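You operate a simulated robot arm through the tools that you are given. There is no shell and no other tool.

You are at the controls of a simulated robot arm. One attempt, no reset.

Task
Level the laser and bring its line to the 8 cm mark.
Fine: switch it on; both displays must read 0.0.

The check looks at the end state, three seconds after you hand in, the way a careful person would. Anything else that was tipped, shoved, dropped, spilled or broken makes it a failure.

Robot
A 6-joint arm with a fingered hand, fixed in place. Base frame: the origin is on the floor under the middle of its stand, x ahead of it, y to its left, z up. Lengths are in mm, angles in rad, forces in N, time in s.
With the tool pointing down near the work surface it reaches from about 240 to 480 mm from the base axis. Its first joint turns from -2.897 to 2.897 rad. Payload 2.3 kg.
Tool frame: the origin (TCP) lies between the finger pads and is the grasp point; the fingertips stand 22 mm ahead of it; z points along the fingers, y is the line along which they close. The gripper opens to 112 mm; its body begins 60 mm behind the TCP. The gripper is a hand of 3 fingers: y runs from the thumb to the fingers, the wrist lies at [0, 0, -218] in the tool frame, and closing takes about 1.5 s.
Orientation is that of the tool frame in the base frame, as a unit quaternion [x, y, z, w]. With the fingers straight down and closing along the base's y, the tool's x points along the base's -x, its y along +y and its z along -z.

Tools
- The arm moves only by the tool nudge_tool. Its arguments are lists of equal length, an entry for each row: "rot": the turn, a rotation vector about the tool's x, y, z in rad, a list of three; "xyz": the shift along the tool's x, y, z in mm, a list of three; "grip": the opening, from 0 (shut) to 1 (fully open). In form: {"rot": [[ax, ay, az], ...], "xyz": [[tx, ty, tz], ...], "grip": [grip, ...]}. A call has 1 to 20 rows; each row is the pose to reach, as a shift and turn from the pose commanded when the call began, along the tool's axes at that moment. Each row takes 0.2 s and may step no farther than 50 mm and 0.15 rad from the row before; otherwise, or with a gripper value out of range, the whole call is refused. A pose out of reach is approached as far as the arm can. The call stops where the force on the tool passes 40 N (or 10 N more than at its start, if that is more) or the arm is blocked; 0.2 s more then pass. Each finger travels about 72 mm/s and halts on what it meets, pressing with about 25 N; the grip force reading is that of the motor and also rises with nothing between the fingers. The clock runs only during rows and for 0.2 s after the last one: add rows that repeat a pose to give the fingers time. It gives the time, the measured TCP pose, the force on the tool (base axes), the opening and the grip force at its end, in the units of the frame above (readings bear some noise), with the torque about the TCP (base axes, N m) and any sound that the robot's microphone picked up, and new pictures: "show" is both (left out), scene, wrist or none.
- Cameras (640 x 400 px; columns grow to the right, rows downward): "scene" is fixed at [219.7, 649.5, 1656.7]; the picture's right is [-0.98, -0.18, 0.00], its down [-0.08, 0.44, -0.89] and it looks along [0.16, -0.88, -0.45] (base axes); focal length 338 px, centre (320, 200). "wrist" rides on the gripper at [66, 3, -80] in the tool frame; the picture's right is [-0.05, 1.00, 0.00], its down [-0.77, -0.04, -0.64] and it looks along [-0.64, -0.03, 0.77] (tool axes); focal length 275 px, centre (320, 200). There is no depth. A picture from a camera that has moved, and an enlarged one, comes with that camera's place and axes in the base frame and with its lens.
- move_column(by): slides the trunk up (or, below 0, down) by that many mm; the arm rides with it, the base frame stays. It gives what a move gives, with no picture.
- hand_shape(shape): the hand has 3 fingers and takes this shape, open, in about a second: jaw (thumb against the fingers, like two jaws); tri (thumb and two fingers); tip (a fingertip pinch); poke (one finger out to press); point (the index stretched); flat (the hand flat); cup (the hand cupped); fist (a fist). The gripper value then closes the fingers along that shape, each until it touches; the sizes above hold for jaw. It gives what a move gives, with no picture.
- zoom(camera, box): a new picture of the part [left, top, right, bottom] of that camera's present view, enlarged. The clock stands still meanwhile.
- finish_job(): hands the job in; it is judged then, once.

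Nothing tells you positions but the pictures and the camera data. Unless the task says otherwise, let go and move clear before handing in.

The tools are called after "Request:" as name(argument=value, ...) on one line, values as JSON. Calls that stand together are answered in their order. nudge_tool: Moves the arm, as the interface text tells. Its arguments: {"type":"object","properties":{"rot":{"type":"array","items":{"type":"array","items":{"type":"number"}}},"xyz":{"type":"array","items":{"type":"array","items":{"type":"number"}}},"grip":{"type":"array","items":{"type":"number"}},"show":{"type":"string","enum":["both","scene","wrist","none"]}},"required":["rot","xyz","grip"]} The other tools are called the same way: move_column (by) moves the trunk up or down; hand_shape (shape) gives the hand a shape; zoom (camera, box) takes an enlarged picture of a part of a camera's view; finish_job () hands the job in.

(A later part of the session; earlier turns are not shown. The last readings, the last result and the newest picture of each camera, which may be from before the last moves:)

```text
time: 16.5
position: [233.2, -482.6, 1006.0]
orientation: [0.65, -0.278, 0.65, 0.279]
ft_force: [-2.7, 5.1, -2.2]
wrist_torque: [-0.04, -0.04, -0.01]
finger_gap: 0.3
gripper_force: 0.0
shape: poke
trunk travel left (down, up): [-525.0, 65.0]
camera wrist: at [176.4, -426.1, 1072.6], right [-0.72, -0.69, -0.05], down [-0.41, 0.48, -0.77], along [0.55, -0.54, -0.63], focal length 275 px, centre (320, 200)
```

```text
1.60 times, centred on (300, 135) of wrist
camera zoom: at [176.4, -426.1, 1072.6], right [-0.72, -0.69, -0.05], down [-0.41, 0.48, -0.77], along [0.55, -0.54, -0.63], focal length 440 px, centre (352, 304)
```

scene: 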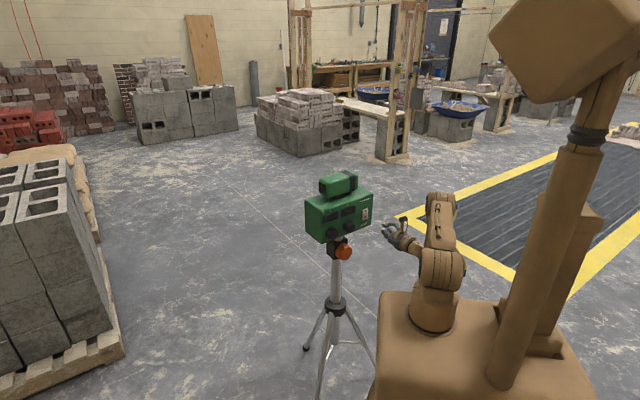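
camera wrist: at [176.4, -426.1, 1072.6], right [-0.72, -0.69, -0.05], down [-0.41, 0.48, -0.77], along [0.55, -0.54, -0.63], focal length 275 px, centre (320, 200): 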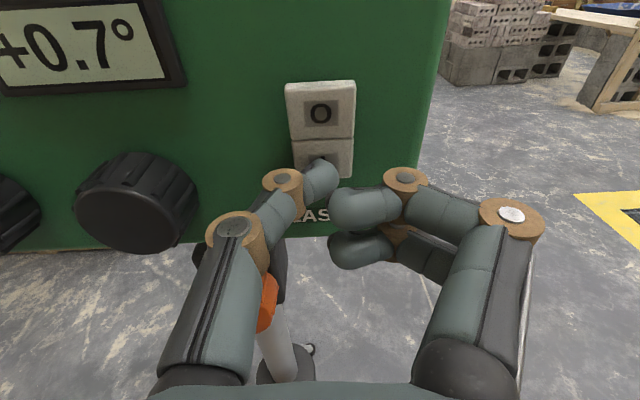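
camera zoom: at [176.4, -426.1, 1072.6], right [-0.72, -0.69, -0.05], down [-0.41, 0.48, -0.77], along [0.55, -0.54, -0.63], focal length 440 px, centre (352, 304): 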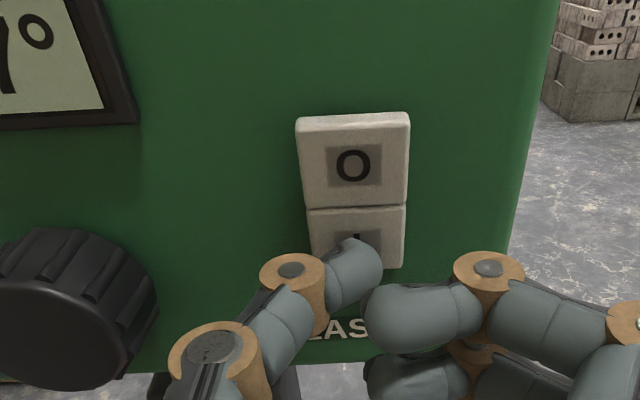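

Displays read A −0.6°, B +0.7°, and both are readable from the scene camera. Backing off with legal step sizes.

Request:
nudge_tool(rot=[[0, 0, 0], [0, 0, 0], [0, 0, 0], [0, 0, 0], [0, 0, 0]], xyz=[[0, 0, -15], [0, 0, -40], [0, -20, -70], [0, -50, -95], [0, -80, -100]], grip=[1, 1, 1, 1, 1], show="both")

Request:
hand_shape(shape="jaw")

Request:
zoom(camera="scene", box=[295, 165, 395, 245])

Request:
zoom(camera="wrist", box=[100, 0, 540, 275])

```text
time: 17.7
position: [223.4, -353.7, 1006.4]
orientation: [0.65, -0.279, 0.65, 0.28]
ft_force: [0.6, -0.9, -0.2]
wrist_torque: [0.01, 0.01, 0.01]
finger_gap: 0.1
gripper_force: 0.0
shape: poke
trunk travel left (down, up): [-525.0, 65.0]
camera wrist: at [165.8, -297.7, 1072.2], right [-0.72, -0.69, -0.04], down [-0.41, 0.48, -0.77], along [0.55, -0.54, -0.63], focal length 275 px, centre (320, 200)
```

scene: 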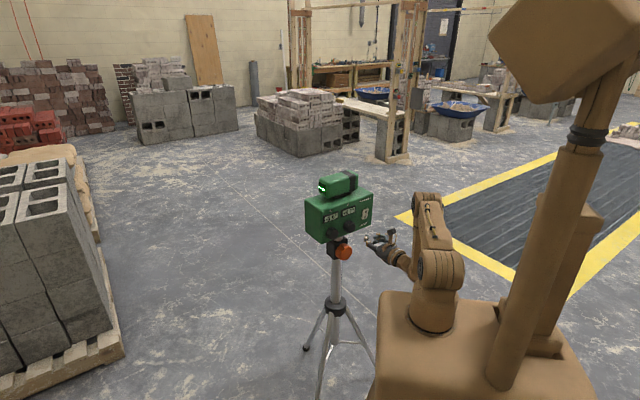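
wrist: 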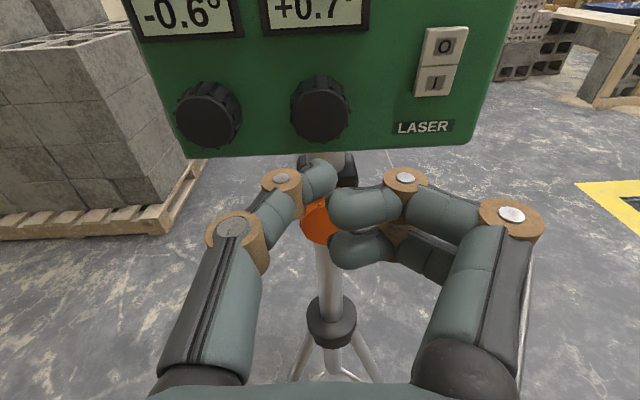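

```text
time: 18.6
position: [222.4, -355.7, 1005.0]
orientation: [0.65, -0.278, 0.65, 0.278]
ft_force: [-0.3, 0.0, -0.6]
wrist_torque: [0.03, 0.0, -0.02]
finger_gap: 112.0
gripper_force: 0.1
shape: jaw
trunk travel left (down, up): [-525.0, 65.0]
```

```text
5.00 times, centred on (345, 205) of scene
camera zoom: at [219.7, 649.5, 1656.7], right [-0.98, -0.18, 0.0], down [-0.08, 0.44, -0.89], along [0.16, -0.88, -0.45], focal length 1690 px, centre (195, 175)
```

zoom: 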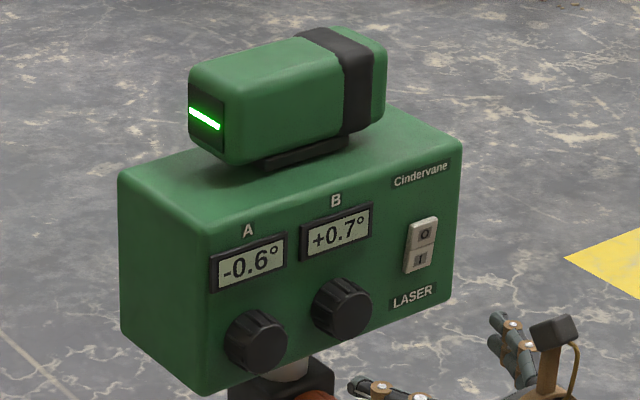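

```text
1.45 times, centred on (320, 138) of wrist
camera zoom: at [165.2, -298.3, 1072.1], right [-0.72, -0.69, -0.05], down [-0.41, 0.48, -0.77], along [0.55, -0.54, -0.63], focal length 400 px, centre (320, 291)
```

zoom: 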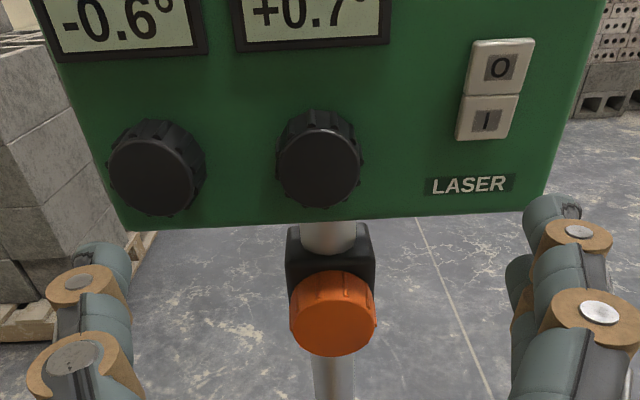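

Now for knob B (E≈80, z≈995, 40 mm across). To avoid knob A beside it, I'll roll the hand 90° so thumb and fingers close vertically.

Request:
nudge_tool(rot=[[0, 0, 0.143], [0, 0, 0.286], [0, 0, 0.429], [0, 0, 0.572], [0, 0, 0.714], [0, 0, 0.857], [0, 0, 1.0], [0, 0, 1.143], [0, 0, 1.286], [0, 0, 1.429], [0, 0, 1.571]], xyz=[[-1, 0, 0], [-2, 0, 0], [-3, 0, 0], [-4, 0, 0], [-5, 0, 0], [-6, 0, 0], [-7, -1, 0], [-8, -1, 0], [-9, -2, 0], [-10, -2, 0], [-10.5, -2, 0]], grip=[1, 1, 1, 1, 1, 1, 1, 1, 1, 1, 1], show="both")

```text
time: 21.0
position: [225.6, -354.5, 996.3]
orientation: [0.262, -0.656, 0.657, -0.263]
ft_force: [0.4, -0.2, 0.5]
wrist_torque: [-0.01, 0.0, 0.02]
finger_gap: 112.0
gripper_force: 0.1
shape: jaw
trunk travel left (down, up): [-525.0, 65.0]
camera wrist: at [122.9, -342.1, 992.9], right [0.04, 0.03, -1.0], down [0.12, 0.99, 0.04], along [0.99, -0.12, 0.03], focal length 275 px, centre (320, 200)
```

scene: 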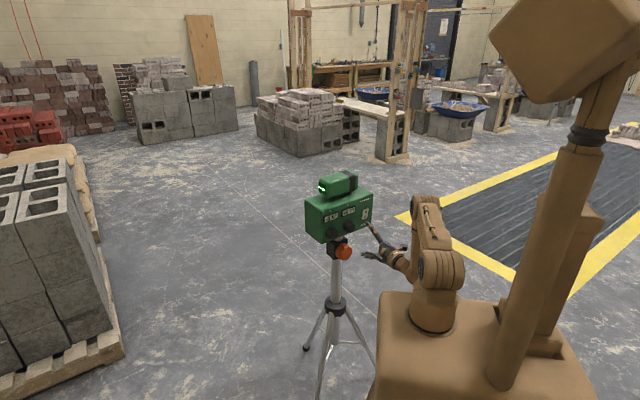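
wrist: 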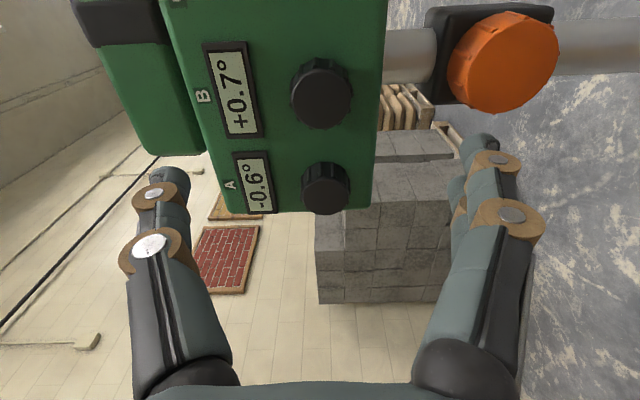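

The roll worked. Pre-closing to about 70 mm and advancing toward knob B, stopping short to verify alignment.

Request:
nudge_tool(rot=[[0, 0, 0], [0, 0, 0], [0, 0, 0], [0, 0, 0]], xyz=[[1, 1, 15], [1, 1, 30], [1, 1, 45], [1, 1, 60]], grip=[0.62, 0.62, 0.62, 0.62], show="wrist")

Request:
zoom(camera="scene", box=[295, 165, 415, 265])

```text
time: 22.0
position: [268.2, -397.8, 994.4]
orientation: [0.263, -0.656, 0.657, -0.262]
ft_force: [0.1, 0.4, -0.2]
wrist_torque: [-0.01, -0.03, -0.02]
finger_gap: 69.9
gripper_force: 0.1
shape: jaw
trunk travel left (down, up): [-525.0, 65.0]
camera wrist: at [164.7, -386.1, 991.8], right [0.03, 0.03, -1.0], down [0.12, 0.99, 0.04], along [0.99, -0.12, 0.03], focal length 275 px, centre (320, 200)
```

wrist: 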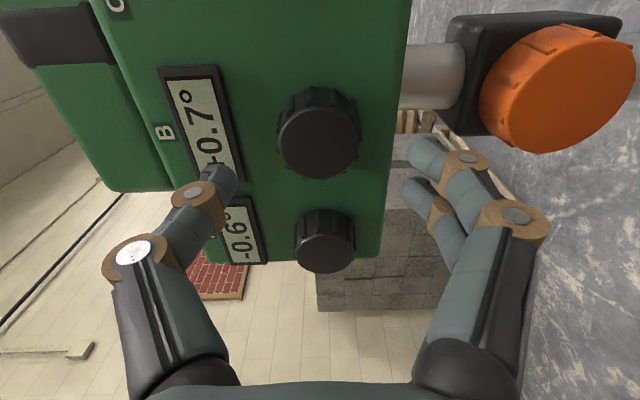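

```text
4.00 times, centred on (355, 215) of scene
camera zoom: at [219.7, 649.5, 1656.7], right [-0.98, -0.18, 0.0], down [-0.08, 0.44, -0.89], along [0.16, -0.88, -0.45], focal length 1352 px, centre (180, 140)
```

zoom: 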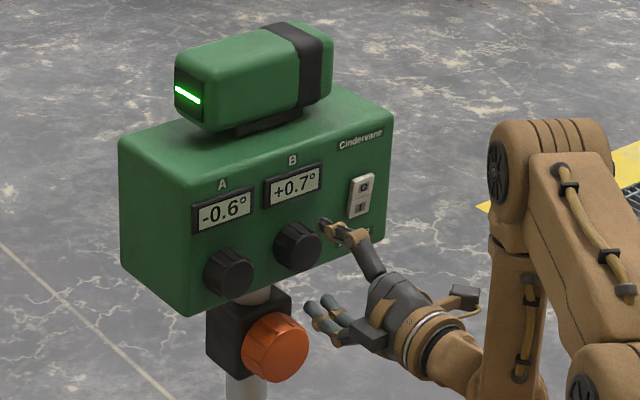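

Well aligned with knob B. Advancing to straddle it, then closing gently.

Request:
nudge_tool(rot=[[0, 0, 0], [0, 0, 0], [0, 0, 0], [0, 0, 0]], xyz=[[1, -1, 12], [1, -1, 24], [1, -1, 32], [1, -1, 38]], grip=[0.62, 0.62, 0.62, 0.62], show="wrist")

Request:
zoom(camera="scene", box=[295, 165, 415, 265])

```text
time: 23.0
position: [291.7, -426.0, 995.6]
orientation: [0.263, -0.655, 0.657, -0.263]
ft_force: [0.0, 0.6, -0.5]
wrist_torque: [0.03, 0.0, 0.01]
finger_gap: 70.0
gripper_force: 0.1
shape: jaw
trunk travel left (down, up): [-525.0, 65.0]
camera wrist: at [188.4, -414.2, 993.1], right [0.03, 0.03, -1.0], down [0.12, 0.99, 0.03], along [0.99, -0.12, 0.03], focal length 275 px, centre (320, 200)
```

wrist: 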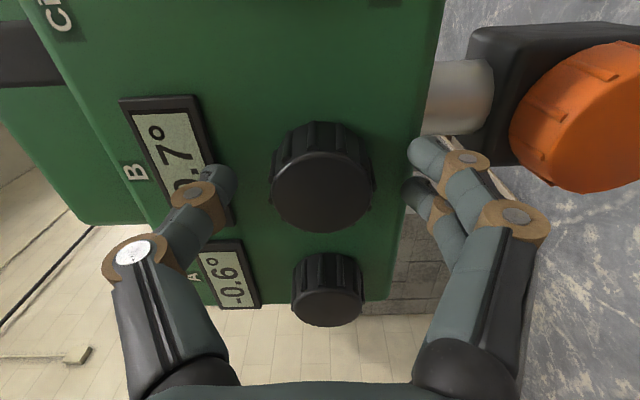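

```text
4.00 times, centred on (355, 215) of scene
camera zoom: at [219.7, 649.5, 1656.7], right [-0.98, -0.18, 0.0], down [-0.08, 0.44, -0.89], along [0.16, -0.88, -0.45], focal length 1352 px, centre (180, 140)
```

zoom: 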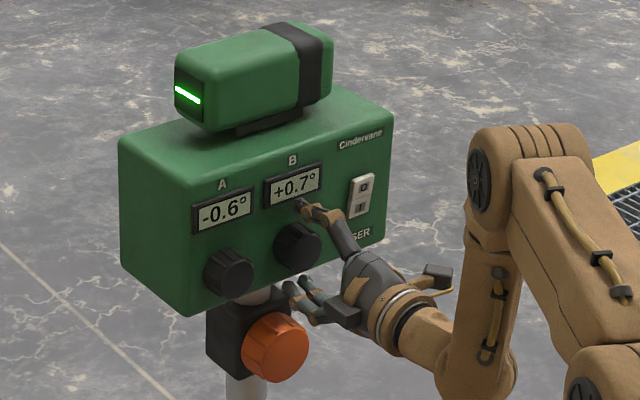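

Straddling the knob. Closing now.

Request:
nudge_tool(rot=[[0, 0, 0], [0, 0, 0], [0, 0, 0], [0, 0, 0]], xyz=[[1.5, 0, 0], [1.5, 0, 0], [1.5, 0, 0], [1.5, 0, 0]], grip=[0.5, 0.4, 0.25, 0.25], show="wrist")

Request:
zoom(camera="scene", box=[295, 165, 415, 265])

```text
time: 24.0
position: [290.7, -427.9, 995.4]
orientation: [0.262, -0.656, 0.657, -0.263]
ft_force: [0.9, -0.2, -0.3]
wrist_torque: [0.01, 0.02, 0.01]
finger_gap: 31.7
gripper_force: 24.9
shape: jaw
trunk travel left (down, up): [-525.0, 65.0]
camera wrist: at [186.8, -415.0, 992.9], right [0.03, 0.03, -1.0], down [0.12, 0.99, 0.03], along [0.99, -0.12, 0.03], focal length 275 px, centre (320, 200)
```

wrist: 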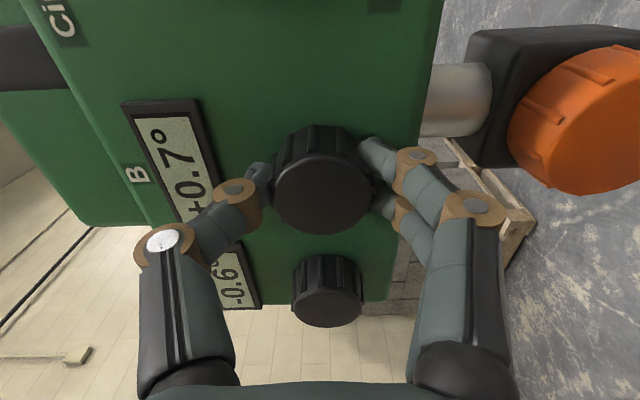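

```text
4.00 times, centred on (355, 215) of scene
camera zoom: at [219.7, 649.5, 1656.7], right [-0.98, -0.18, 0.0], down [-0.08, 0.44, -0.89], along [0.16, -0.88, -0.45], focal length 1352 px, centre (180, 140)
```

zoom: 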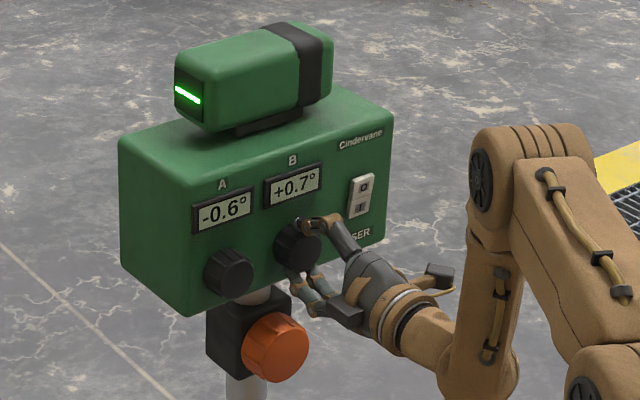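

Gripped (25 N). I turn the hand +0.3 rad about its axis to see how display B responds.

Request:
nudge_tool(rot=[[0, 0, 0.1], [0, 0, 0.2], [0, 0, 0.3], [0, 0, 0.3]], xyz=[[0, 0, 0], [0, 0, 0], [0, 0, 0], [0, 0, 0]], grip=[0.25, 0.25, 0.25, 0.25], show="wrist")

Request:
zoom(camera="scene", box=[295, 165, 415, 265])

```text
time: 25.0
position: [290.5, -427.7, 995.3]
orientation: [-0.162, 0.688, -0.61, 0.358]
ft_force: [-3.3, 1.8, -5.5]
wrist_torque: [0.11, 0.14, 0.0]
finger_gap: 31.7
gripper_force: 24.7
shape: jaw
trunk travel left (down, up): [-525.0, 65.0]
camera wrist: at [189.7, -412.5, 973.0], right [0.25, 0.23, -0.94], down [0.09, 0.96, 0.26], along [0.97, -0.15, 0.22], focal length 275 px, centre (320, 200)
```

wrist: 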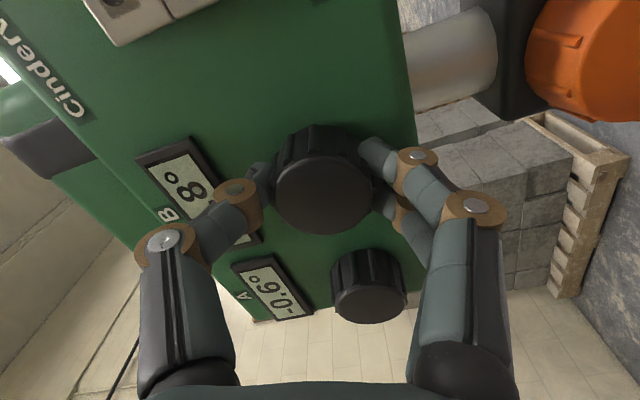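

```text
4.00 times, centred on (355, 215) of scene
camera zoom: at [219.7, 649.5, 1656.7], right [-0.98, -0.18, 0.0], down [-0.08, 0.44, -0.89], along [0.16, -0.88, -0.45], focal length 1352 px, centre (180, 140)
```

zoom: 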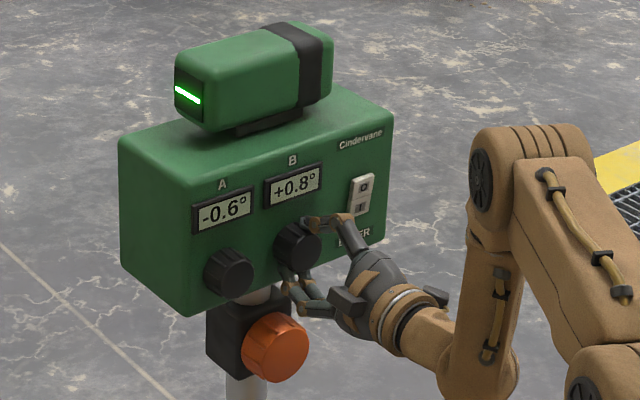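

Clockwise raised B by about 0.1° per 0.3 rad, so I need to turn the other way. Turning −1.1 rad from here.

Request:
nudge_tool(rot=[[0, 0, -0.14], [0, 0, -0.28], [0, 0, -0.42], [0, 0, -0.56], [0, 0, -0.7], [0, 0, -0.84], [0, 0, -0.98], [0, 0, -1.1], [0, 0, -1.1]], xyz=[[0, 0, 0], [0, 0, 0], [0, 0, 0], [0, 0, 0], [0, 0, 0], [0, 0, 0], [0, 0, 0], [0, 0, 0], [0, 0, 0]], grip=[0.25, 0.25, 0.25, 0.25, 0.25, 0.25, 0.25, 0.25, 0.25], show="wrist")

Request:
zoom(camera="scene", box=[295, 165, 415, 265])

```text
time: 27.0
position: [290.0, -426.8, 996.0]
orientation: [0.497, -0.502, 0.708, 0.016]
ft_force: [2.0, 2.3, 7.4]
wrist_torque: [-0.18, -0.18, 0.14]
finger_gap: 31.8
gripper_force: 25.0
shape: jaw
trunk travel left (down, up): [-525.0, 65.0]
camera wrist: at [200.2, -402.0, 1042.2], right [-0.5, -0.47, -0.73], down [-0.03, 0.85, -0.53], along [0.87, -0.24, -0.43], focal length 275 px, centre (320, 200)
```

wrist: 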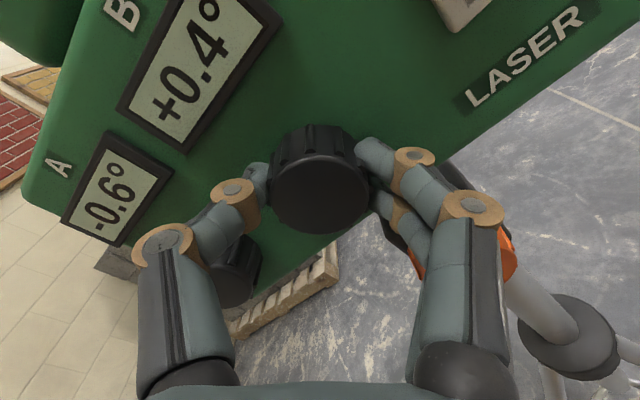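

```text
4.00 times, centred on (355, 215) of scene
camera zoom: at [219.7, 649.5, 1656.7], right [-0.98, -0.18, 0.0], down [-0.08, 0.44, -0.89], along [0.16, -0.88, -0.45], focal length 1352 px, centre (180, 140)
```

zoom: 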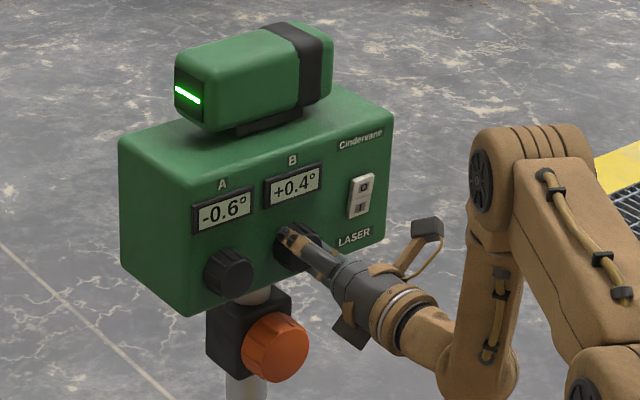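

B went from +0.8 to +0.4 in 1.1 rad (≈0.37°/rad). I'll open slightly in place, roll back +1.1 rad, and regrip.

Request:
nudge_tool(rot=[[0, 0, 0], [0, 0, 0], [0, 0, 0]], xyz=[[0, 0, 0], [0, 0, 0], [0, 0, 0]], grip=[0.5, 0.52, 0.52], show="wrist")

Request:
zoom(camera="scene", box=[295, 165, 415, 265])

```text
time: 27.8
position: [290.2, -427.7, 994.1]
orientation: [0.498, -0.502, 0.707, 0.015]
ft_force: [0.4, 0.7, 0.2]
wrist_torque: [0.02, -0.03, 0.01]
finger_gap: 57.8
gripper_force: 0.1
shape: jaw
trunk travel left (down, up): [-525.0, 65.0]
camera wrist: at [200.1, -403.0, 1041.2], right [-0.5, -0.47, -0.73], down [-0.03, 0.85, -0.53], along [0.87, -0.24, -0.43], focal length 275 px, centre (320, 200)
```

wrist: 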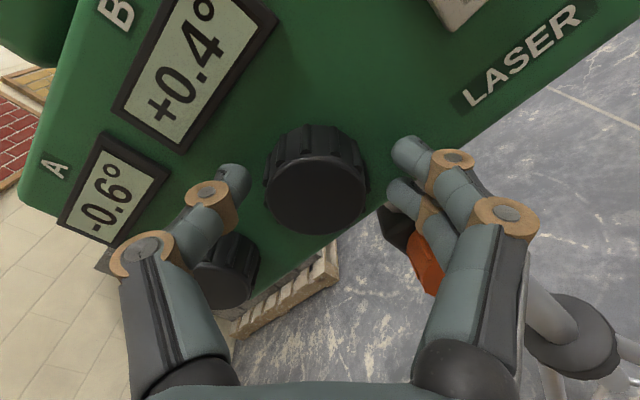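

```text
4.00 times, centred on (355, 215) of scene
camera zoom: at [219.7, 649.5, 1656.7], right [-0.98, -0.18, 0.0], down [-0.08, 0.44, -0.89], along [0.16, -0.88, -0.45], focal length 1352 px, centre (180, 140)
```

zoom: 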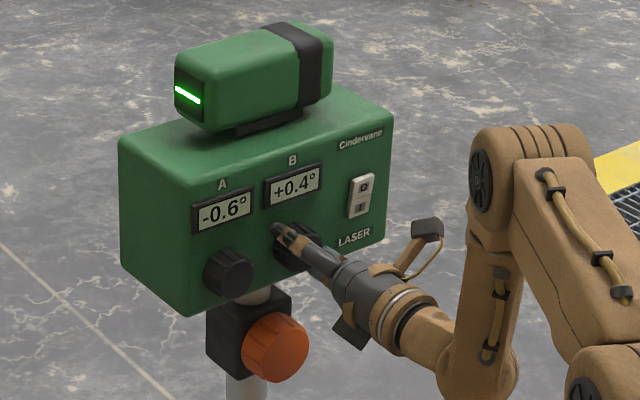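

Reading held after release. Rolling back, regripping and turning −0.95 rad in one sequence.

Request:
nudge_tool(rot=[[0, 0, 0.14], [0, 0, 0.28], [0, 0, 0.42], [0, 0, 0.56], [0, 0, 0.7], [0, 0, 0.84], [0, 0, 0.98], [0, 0, 1.1], [0, 0, 1.1], [0, 0, 1.1], [0, 0, 1.1], [0, 0, 0.96], [0, 0, 0.82], [0, 0, 0.68], [0, 0, 0.54], [0, 0, 0.4], [0, 0, 0.27], [0, 0, 0.15], [0, 0, 0.15]], xyz=[[0, 0, 0], [0, 0, 0], [0, 0, 0], [0, 0, 0], [0, 0, 0], [0, 0, 0], [0, 0, 0], [0, 0, 0], [0, 0, 0], [0, 0, 0], [0, 0, 0], [0, 0, 0], [0, 0, 0], [0, 0, 0], [0, 0, 0], [0, 0, 0], [0, 0, 0], [0, 0, 0], [0, 0, 0]], grip=[0.52, 0.52, 0.52, 0.52, 0.52, 0.52, 0.52, 0.52, 0.35, 0.25, 0.25, 0.25, 0.25, 0.25, 0.25, 0.25, 0.25, 0.25, 0.25], show="wrist")

Request:
zoom(camera="scene", box=[295, 165, 415, 265])

```text
time: 31.8
position: [290.5, -427.7, 995.1]
orientation: [0.457, -0.538, 0.707, -0.037]
ft_force: [4.5, -5.3, 13.9]
wrist_torque: [-0.23, -0.27, 0.08]
finger_gap: 31.6
gripper_force: 25.0
shape: jaw
trunk travel left (down, up): [-525.0, 65.0]
camera wrist: at [195.8, -406.3, 1033.1], right [-0.41, -0.39, -0.82], down [0.02, 0.9, -0.44], along [0.91, -0.2, -0.36], focal length 275 px, centre (320, 200)
```

wrist: 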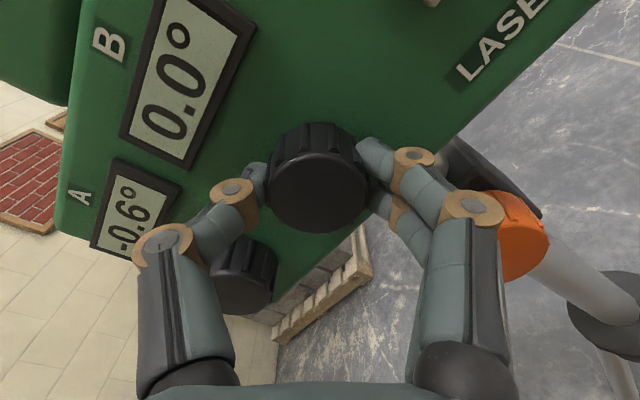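

```text
4.00 times, centred on (355, 215) of scene
camera zoom: at [219.7, 649.5, 1656.7], right [-0.98, -0.18, 0.0], down [-0.08, 0.44, -0.89], along [0.16, -0.88, -0.45], focal length 1352 px, centre (180, 140)
```

zoom: 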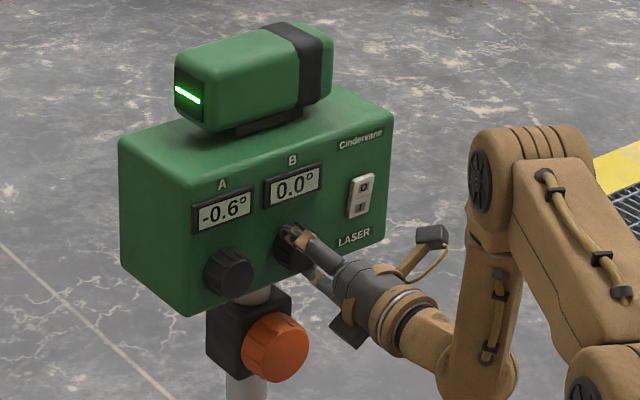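

B reads 0.0. I nudge a further −0.05 rad to sit nearer its centre, then release and back away.

Request:
nudge_tool(rot=[[0, 0, -0.05], [0, 0, -0.05], [0, 0, -0.05], [0, 0, -0.05], [0, 0, -0.05], [0, 0, -0.05]], xyz=[[0, 0, 0], [0, 0, 0], [0, 0, 0], [0, 0, 0], [0, 0, 0], [0, 0, 0]], grip=[0.25, 0.25, 0.4, 0.5, 0.52, 0.52], show="none")

Request:
nudge_tool(rot=[[0, 0, 0], [0, 0, 0], [0, 0, 0]], xyz=[[0, 0, -20], [0, 0, -40], [0, 0, -60]], grip=[0.52, 0.52, 0.52], show="wrist")

Request:
zoom(camera="scene", box=[295, 165, 415, 265])

```text
time: 33.2
position: [290.1, -426.9, 994.9]
orientation: [0.472, -0.526, 0.707, -0.019]
ft_force: [-0.3, 1.2, 0.0]
wrist_torque: [0.01, 0.01, 0.01]
finger_gap: 57.6
gripper_force: 0.1
shape: jaw
trunk travel left (down, up): [-525.0, 65.0]
```

```text
time: 34.0
position: [248.5, -382.1, 995.5]
orientation: [0.471, -0.526, 0.708, -0.021]
ft_force: [0.5, -0.2, 0.2]
wrist_torque: [-0.01, 0.0, 0.01]
finger_gap: 57.6
gripper_force: 0.0
shape: jaw
trunk travel left (down, up): [-525.0, 65.0]
camera wrist: at [154.8, -360.6, 1036.5], right [-0.44, -0.42, -0.79], down [0.01, 0.88, -0.47], along [0.9, -0.21, -0.39], focal length 275 px, centre (320, 200)
```

wrist: 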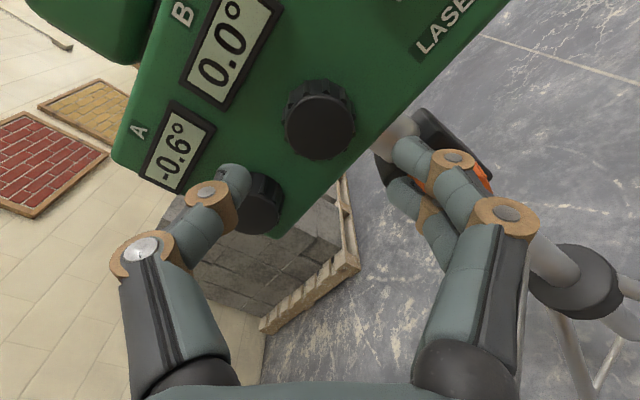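

```text
4.00 times, centred on (355, 215) of scene
camera zoom: at [219.7, 649.5, 1656.7], right [-0.98, -0.18, 0.0], down [-0.08, 0.44, -0.89], along [0.16, -0.88, -0.45], focal length 1352 px, centre (180, 140)
```

zoom: 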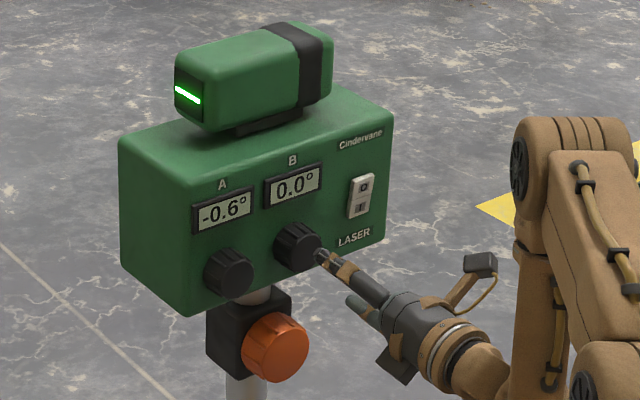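

B holds 0.0. Now I slide sideways to knob A at the same height, staying 45 mm clear of the panel.

Request:
nudge_tool(rot=[[0, 0, 0], [0, 0, 0], [0, 0, 0]], xyz=[[-21, -17.5, 0], [-42, -35, 0], [-62, -52, 0]], grip=[0.6, 0.6, 0.6], show="wrist")

Request:
zoom(camera="scene", box=[295, 165, 415, 265])

```text
time: 34.8
position: [307.2, -329.4, 994.7]
orientation: [0.472, -0.526, 0.707, -0.021]
ft_force: [0.2, 0.2, -0.6]
wrist_torque: [-0.02, 0.01, 0.03]
finger_gap: 66.5
gripper_force: 0.1
shape: jaw
trunk travel left (down, up): [-525.0, 65.0]
camera wrist: at [213.8, -307.4, 1035.3], right [-0.44, -0.42, -0.79], down [0.01, 0.88, -0.47], along [0.9, -0.21, -0.39], focal length 275 px, centre (320, 200)
```

wrist: 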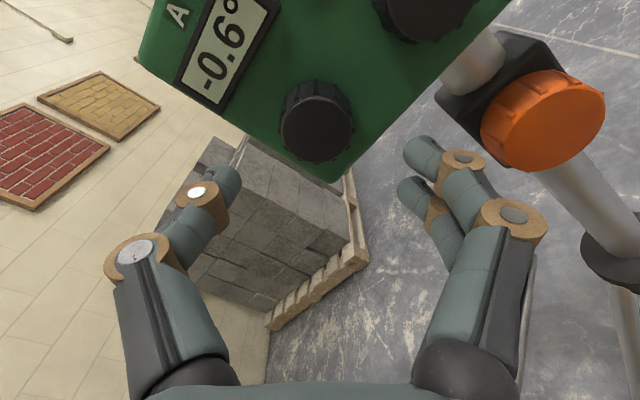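

```text
4.00 times, centred on (355, 215) of scene
camera zoom: at [219.7, 649.5, 1656.7], right [-0.98, -0.18, 0.0], down [-0.08, 0.44, -0.89], along [0.16, -0.88, -0.45], focal length 1352 px, centre (180, 140)
```

zoom: 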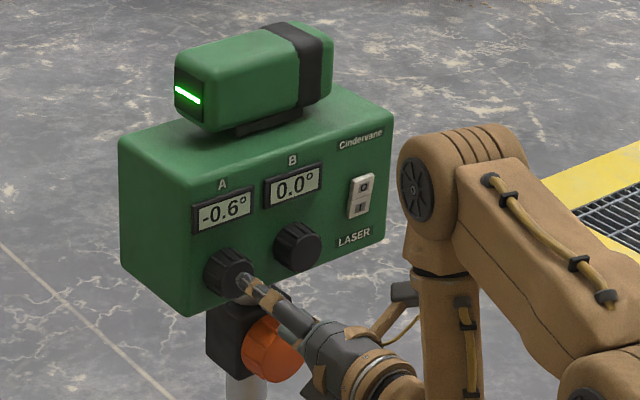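

Knob A sits almost centred. Advancing to straddle it.

Request:
nudge_tool(rot=[[0, 0, 0], [0, 0, 0], [0, 0, 0], [0, 0, 0]], xyz=[[-1, -1.5, 20], [-1, -1.5, 40], [-1, -1.5, 50], [-1, -1.5, 60]], grip=[0.6, 0.6, 0.6, 0.6], show="wrist")

Request:
zoom(camera="scene", box=[295, 165, 415, 265])

```text
time: 35.8
position: [350.6, -372.5, 996.4]
orientation: [0.471, -0.527, 0.707, -0.021]
ft_force: [0.3, -0.1, -0.4]
wrist_torque: [-0.01, -0.01, -0.02]
finger_gap: 66.7
gripper_force: 0.1
shape: jaw
trunk travel left (down, up): [-525.0, 65.0]
camera wrist: at [257.7, -349.8, 1037.4], right [-0.44, -0.42, -0.79], down [0.01, 0.88, -0.47], along [0.9, -0.21, -0.39], focal length 275 px, centre (320, 200)
```

wrist: 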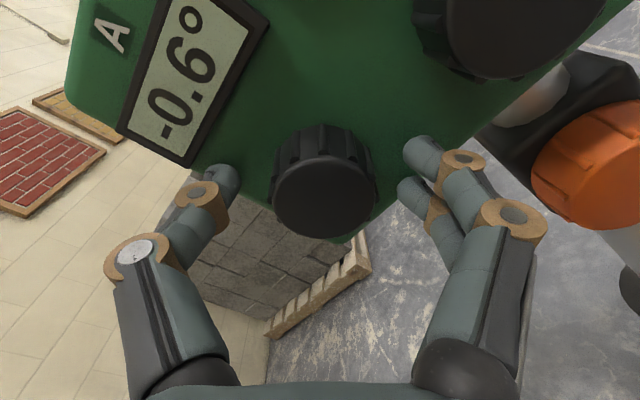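

```text
4.00 times, centred on (355, 215) of scene
camera zoom: at [219.7, 649.5, 1656.7], right [-0.98, -0.18, 0.0], down [-0.08, 0.44, -0.89], along [0.16, -0.88, -0.45], focal length 1352 px, centre (180, 140)
```

zoom: 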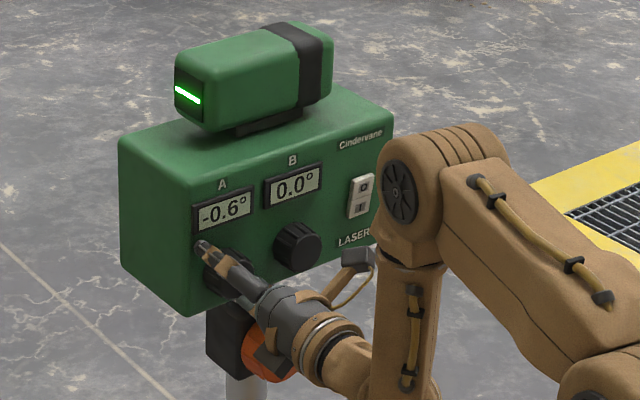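

Aligned. Closing on knob A and turning +0.6 rad to learn its response.

Request:
nudge_tool(rot=[[0, 0, 0], [0, 0, 0], [0, 0, 0], [0, 0, 0], [0, 0, 0.12], [0, 0, 0.24], [0, 0, 0.36], [0, 0, 0.48], [0, 0, 0.6], [0, 0, 0.6]], xyz=[[0, 0, 0], [0, 0, 0], [0, 0, 0], [0, 0, 0], [0, 0, 0], [0, 0, 0], [0, 0, 0], [0, 0, 0], [0, 0, 0], [0, 0, 0]], grip=[0.5, 0.35, 0.25, 0.25, 0.25, 0.25, 0.25, 0.25, 0.25, 0.25], show="wrist")

Request:
zoom(camera="scene", box=[295, 165, 415, 265])

```text
time: 38.0
position: [351.2, -371.4, 994.6]
orientation: [0.295, -0.642, 0.669, -0.23]
ft_force: [2.8, -6.9, 5.0]
wrist_torque: [-0.04, -0.02, 0.0]
finger_gap: 31.8
gripper_force: 25.0
shape: jaw
trunk travel left (down, up): [-525.0, 65.0]
camera wrist: at [246.8, -359.3, 999.3], right [-0.04, -0.04, -1.0], down [0.12, 0.99, -0.04], along [0.99, -0.12, -0.03], focal length 275 px, centre (320, 200)
```

wrist: 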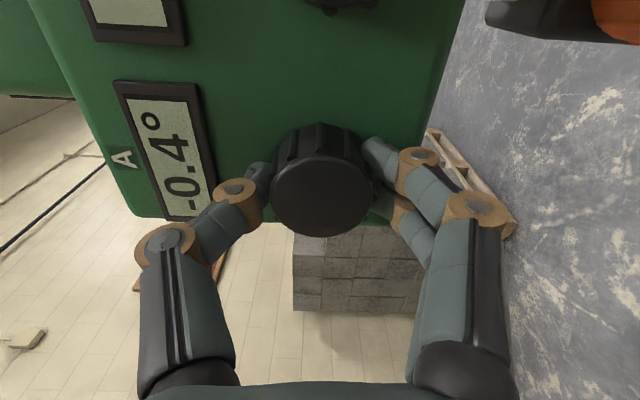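

```text
4.00 times, centred on (355, 215) of scene
camera zoom: at [219.7, 649.5, 1656.7], right [-0.98, -0.18, 0.0], down [-0.08, 0.44, -0.89], along [0.16, -0.88, -0.45], focal length 1352 px, centre (180, 140)
```

zoom: 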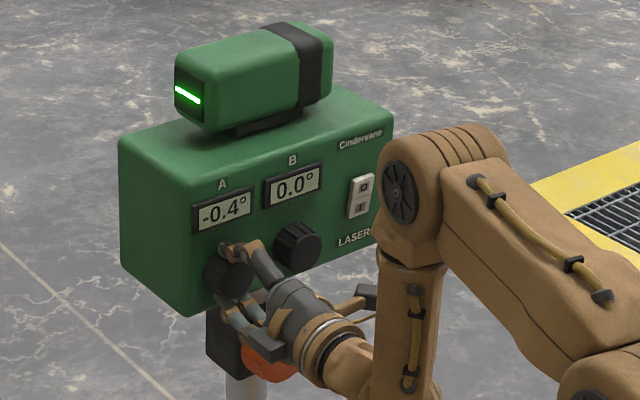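

A rises with clockwise turn (−0.6 → −0.4). Continuing another +0.6 rad.

Request:
nudge_tool(rot=[[0, 0, 0.12], [0, 0, 0.24], [0, 0, 0.36], [0, 0, 0.48], [0, 0, 0.6], [0, 0, 0.6]], xyz=[[0, 0, 0], [0, 0, 0], [0, 0, 0], [0, 0, 0], [0, 0, 0], [0, 0, 0]], grip=[0.25, 0.25, 0.25, 0.25, 0.25, 0.25], show="wrist")

Request:
zoom(camera="scene", box=[295, 165, 415, 265])

```text
time: 39.4
position: [349.6, -372.1, 994.8]
orientation: [-0.091, 0.701, -0.571, 0.418]
ft_force: [-1.4, -5.4, -0.8]
wrist_torque: [0.08, 0.1, -0.01]
finger_gap: 31.7
gripper_force: 25.2
shape: jaw
trunk travel left (down, up): [-525.0, 65.0]
camera wrist: at [253.9, -353.0, 960.9], right [0.38, 0.36, -0.85], down [0.04, 0.91, 0.4], along [0.93, -0.19, 0.33], focal length 275 px, centre (320, 200)
```

wrist: 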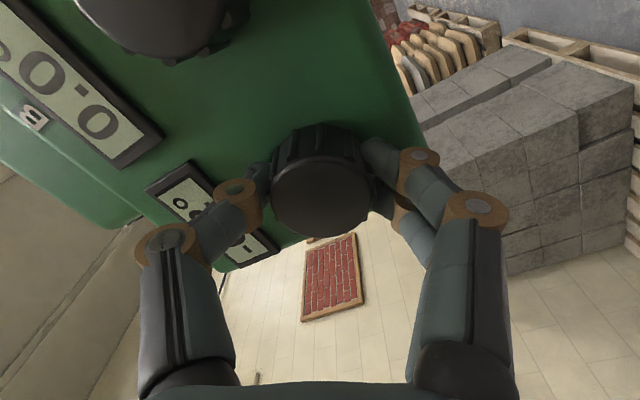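

```text
4.00 times, centred on (355, 215) of scene
camera zoom: at [219.7, 649.5, 1656.7], right [-0.98, -0.18, 0.0], down [-0.08, 0.44, -0.89], along [0.16, -0.88, -0.45], focal length 1352 px, centre (180, 140)
```

zoom: 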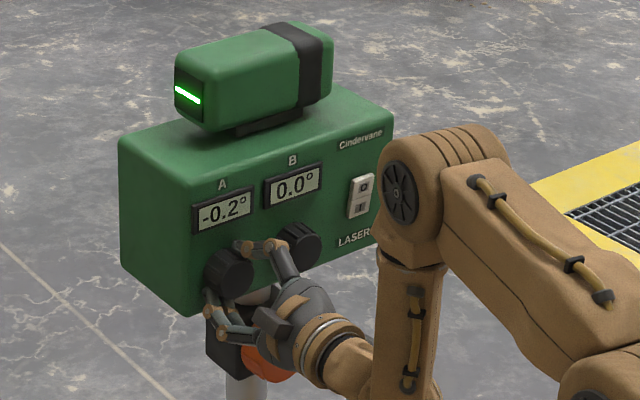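

A is −0.2, B still 0.0. Opening, rolling back 1 rad, regripping, and turning +0.45 rad.

Request:
nudge_tool(rot=[[0, 0, 0], [0, 0, 0], [0, 0, -0.1], [0, 0, -0.24], [0, 0, -0.38], [0, 0, -0.52], [0, 0, -0.66], [0, 0, -0.8], [0, 0, -0.9], [0, 0, -1.0], [0, 0, -1.0], [0, 0, -1.0], [0, 0, -1.0], [0, 0, -0.88], [0, 0, -0.76], [0, 0, -0.64], [0, 0, -0.55], [0, 0, -0.55]], xyz=[[0, 0, 0], [0, 0, 0], [0, 0, 0], [0, 0, 0], [0, 0, 0], [0, 0, 0], [0, 0, 0], [0, 0, 0], [0, 0, 0], [0, 0, 0], [0, 0, 0], [0, 0, 0], [0, 0, 0], [0, 0, 0], [0, 0, 0], [0, 0, 0], [0, 0, 0], [0, 0, 0]], grip=[0.52, 0.52, 0.52, 0.52, 0.52, 0.52, 0.52, 0.52, 0.52, 0.52, 0.35, 0.25, 0.25, 0.25, 0.25, 0.25, 0.25, 0.25], show="wrist")

Request:
zoom(camera="scene", box=[295, 165, 415, 265])

```text
time: 43.2
position: [350.7, -372.0, 995.3]
orientation: [0.278, -0.65, 0.663, -0.246]
ft_force: [-1.4, -5.0, -0.5]
wrist_torque: [0.12, 0.13, -0.04]
finger_gap: 32.7
gripper_force: 25.1
shape: jaw
trunk travel left (down, up): [-525.0, 65.0]
camera wrist: at [247.4, -359.3, 996.0], right [0.0, 0.0, -1.0], down [0.12, 0.99, 0.0], along [0.99, -0.12, 0.0], focal length 275 px, centre (320, 200)
```

wrist: 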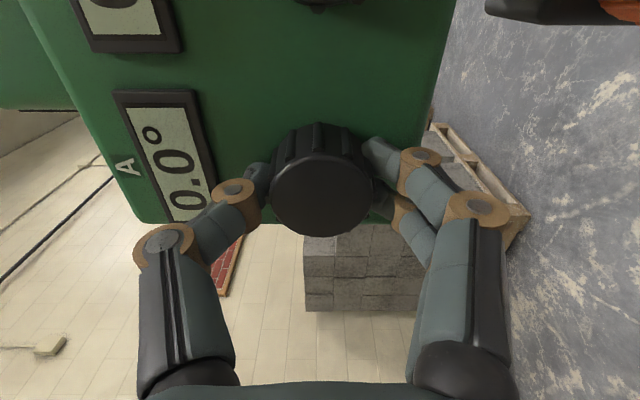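

```text
4.00 times, centred on (355, 215) of scene
camera zoom: at [219.7, 649.5, 1656.7], right [-0.98, -0.18, 0.0], down [-0.08, 0.44, -0.89], along [0.16, -0.88, -0.45], focal length 1352 px, centre (180, 140)
```

zoom: 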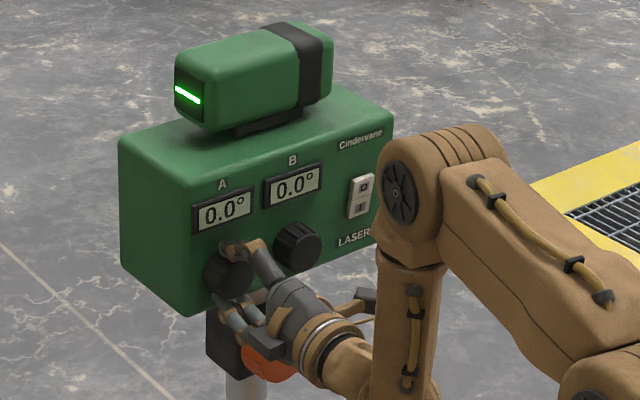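

Both displays read 0.0. Releasing knob A and backing away.

Request:
nudge_tool(rot=[[0, 0, 0], [0, 0, 0], [0, 0, 0], [0, 0, 0], [0, 0, 0], [0, 0, 0]], xyz=[[0, 0, 0], [0, 0, 0], [0, 0, 0], [0, 0, -20], [0, 0, -45], [0, 0, -80]], grip=[0.4, 0.55, 0.6, 0.6, 0.6, 0.6], show="wrist")

Request:
zoom(camera="scene", box=[295, 165, 415, 265])

```text
time: 44.6
position: [293.1, -313.2, 995.6]
orientation: [0.278, -0.649, 0.664, -0.246]
ft_force: [-0.3, -0.5, 0.5]
wrist_torque: [0.04, 0.01, 0.02]
finger_gap: 66.7
gripper_force: 0.0
shape: jaw
trunk travel left (down, up): [-525.0, 65.0]
camera wrist: at [190.3, -300.7, 996.5], right [0.0, 0.0, -1.0], down [0.12, 0.99, 0.0], along [0.99, -0.12, 0.0], focal length 275 px, centre (320, 200)
```

wrist: 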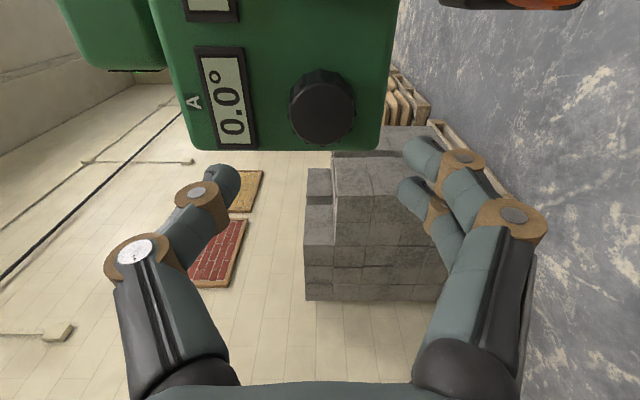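

```text
4.00 times, centred on (355, 215) of scene
camera zoom: at [219.7, 649.5, 1656.7], right [-0.98, -0.18, 0.0], down [-0.08, 0.44, -0.89], along [0.16, -0.88, -0.45], focal length 1352 px, centre (180, 140)
```

zoom: 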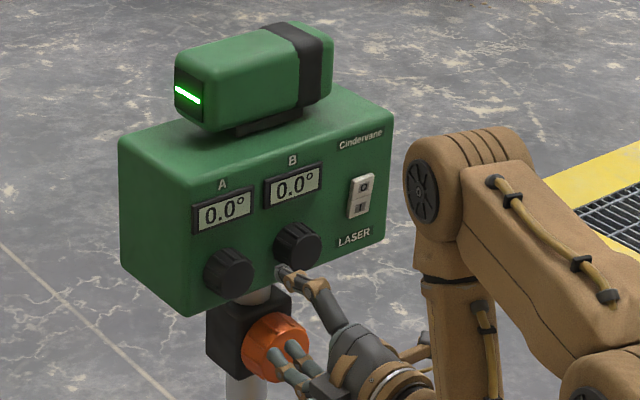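

Both read 0.0 after release. Now I yaw the hand left so that the wrist camera sees the wall target and the laser line.

Request:
nudge_tool(rot=[[0, -0.146, 0], [0, -0.292, 0], [0, -0.438, 0], [0, -0.584, 0], [0, -0.73, 0]], xyz=[[0, -6, 0], [0, -12, 0], [0, -20, 0], [0, -30, 0], [0, -40, 0]], grip=[0.6, 0.6, 0.6, 0.6, 0.6], show="both")

```text
time: 45.8
position: [296.2, -310.1, 1035.1]
orientation: [0.498, -0.519, 0.519, -0.462]
ft_force: [0.5, -0.6, 0.2]
wrist_torque: [0.03, 0.03, -0.03]
finger_gap: 66.9
gripper_force: 0.1
shape: jaw
trunk travel left (down, up): [-525.0, 65.0]
camera wrist: at [210.6, -371.1, 1038.5], right [-0.03, 0.01, -1.0], down [-0.57, 0.82, 0.03], along [0.82, 0.57, -0.02], focal length 275 px, centre (320, 200)
```

scene: 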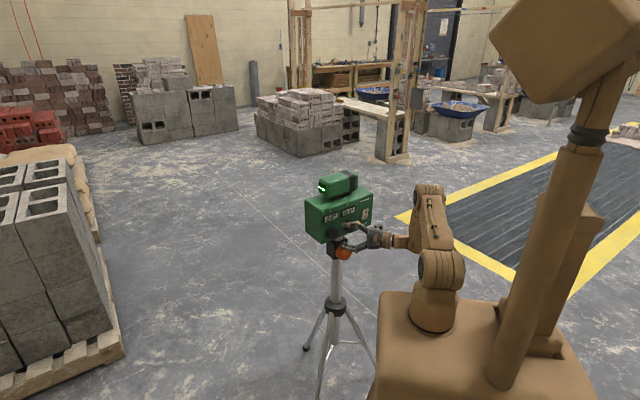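
wrist: 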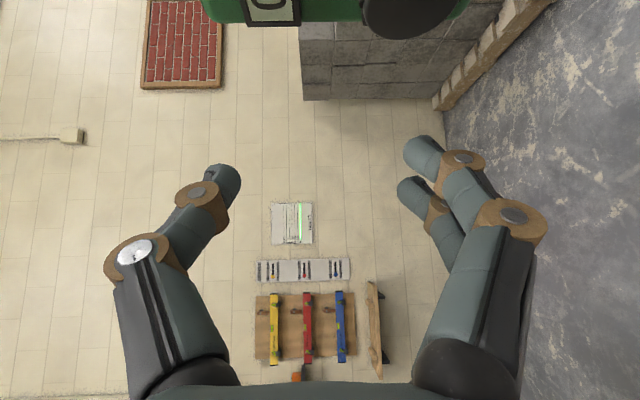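

The target sheet is in view with a green line on it. Zooming in to read it.

Request:
zoom(camera="wrist", box=[262, 195, 322, 250])

Request:
zoom(camera="wrist", box=[280, 198, 316, 222])

```text
7.27 times, centred on (292, 222) of wrist
camera zoom: at [210.6, -371.1, 1038.5], right [-0.03, 0.01, -1.0], down [-0.57, 0.82, 0.03], along [0.82, 0.57, -0.02], focal length 2002 px, centre (524, 36)
```

zoom: 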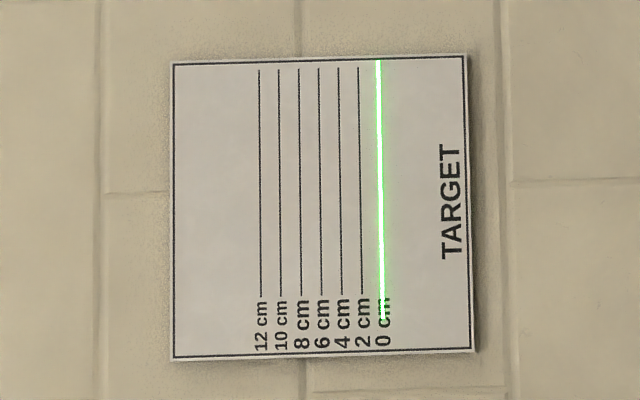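

```text
16.00 times, centred on (298, 210) of wrist
camera zoom: at [210.6, -371.1, 1038.5], right [-0.03, 0.01, -1.0], down [-0.57, 0.82, 0.03], along [0.82, 0.57, -0.02], focal length 4404 px, centre (672, 40)
```

zoom: 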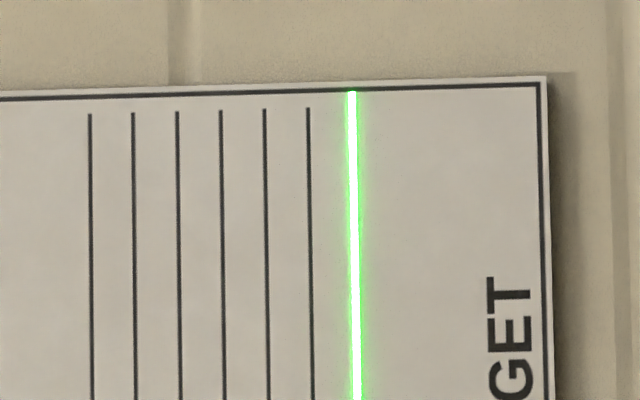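

The line sits at the 0 cm mark, so it must rise 8 cm, most likely with the orange height knob. I'll undo the yaw and move the hand down in front of the orange knob, with clearance.

Request:
nudge_tool(rot=[[0, 0.146, 0], [0, 0.292, 0], [0, 0.438, 0], [0, 0.584, 0], [0, 0.73, 0]], xyz=[[0, 0, 0], [0, 0, 0], [0, 0, 0], [0, 0, 0], [0, 0, 0]], grip=[0.8, 0.9, 1, 1, 1], show="none")

Request:
nudge_tool(rot=[[0, 0, 0], [0, 0, 0], [0, 0, 0], [0, 0, 0], [0, 0, 0], [0, 0, 0]], xyz=[[18, 30, 0], [36, 60, 0], [54, 90, 0], [72, 120, 0], [82, 150, 0], [82, 175, 0]], grip=[1, 1, 1, 1, 1, 1], show="both")

Request:
zoom(camera="scene", box=[295, 200, 415, 300])

```text
time: 47.0
position: [295.9, -311.0, 1034.1]
orientation: [0.279, -0.65, 0.664, -0.244]
ft_force: [-0.4, -0.4, 0.3]
wrist_torque: [0.02, -0.03, 0.0]
finger_gap: 111.9
gripper_force: 0.0
shape: jaw
trunk travel left (down, up): [-525.0, 65.0]
```

```text
time: 48.4
position: [231.3, -374.4, 866.7]
orientation: [0.279, -0.649, 0.664, -0.246]
ft_force: [0.1, -0.3, -0.2]
wrist_torque: [0.01, -0.02, -0.03]
finger_gap: 112.0
gripper_force: 0.1
shape: jaw
trunk travel left (down, up): [-525.0, 65.0]
camera wrist: at [128.3, -361.3, 867.1], right [0.0, 0.0, -1.0], down [0.12, 0.99, 0.0], along [0.99, -0.12, 0.0], focal length 275 px, centre (320, 200)
```

scene: 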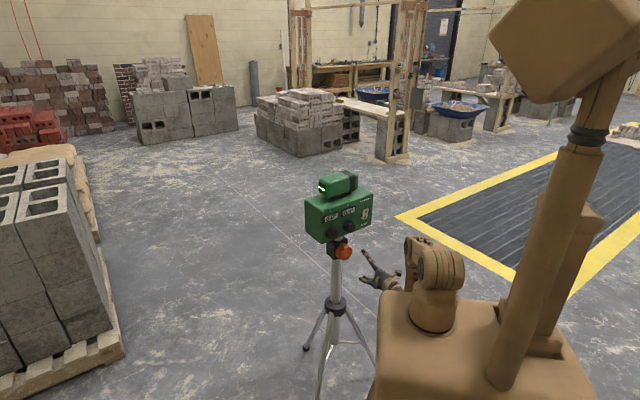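
wrist: 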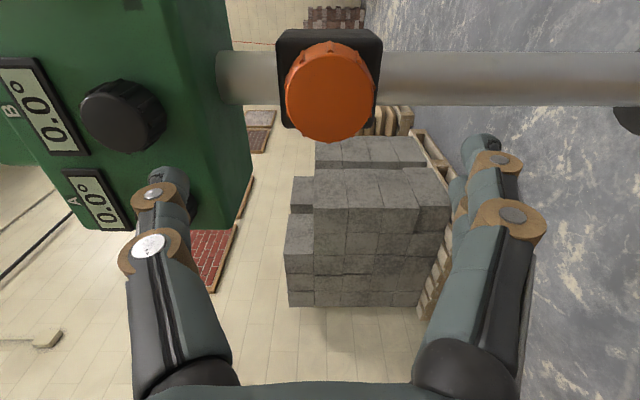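

```text
4.00 times, centred on (355, 250) of scene
camera zoom: at [219.7, 649.5, 1656.7], right [-0.98, -0.18, 0.0], down [-0.08, 0.44, -0.89], along [0.16, -0.88, -0.45], focal length 1352 px, centre (180, 0)
```

zoom: 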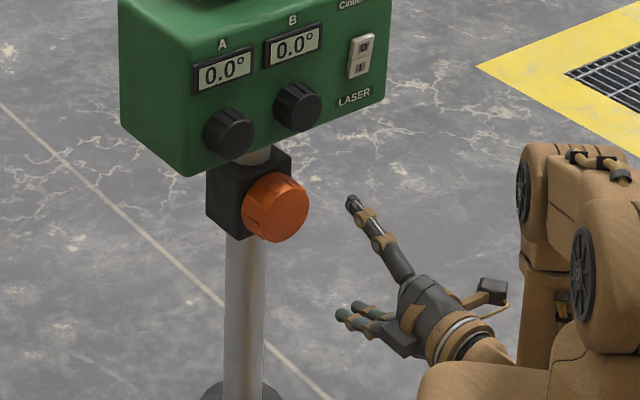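

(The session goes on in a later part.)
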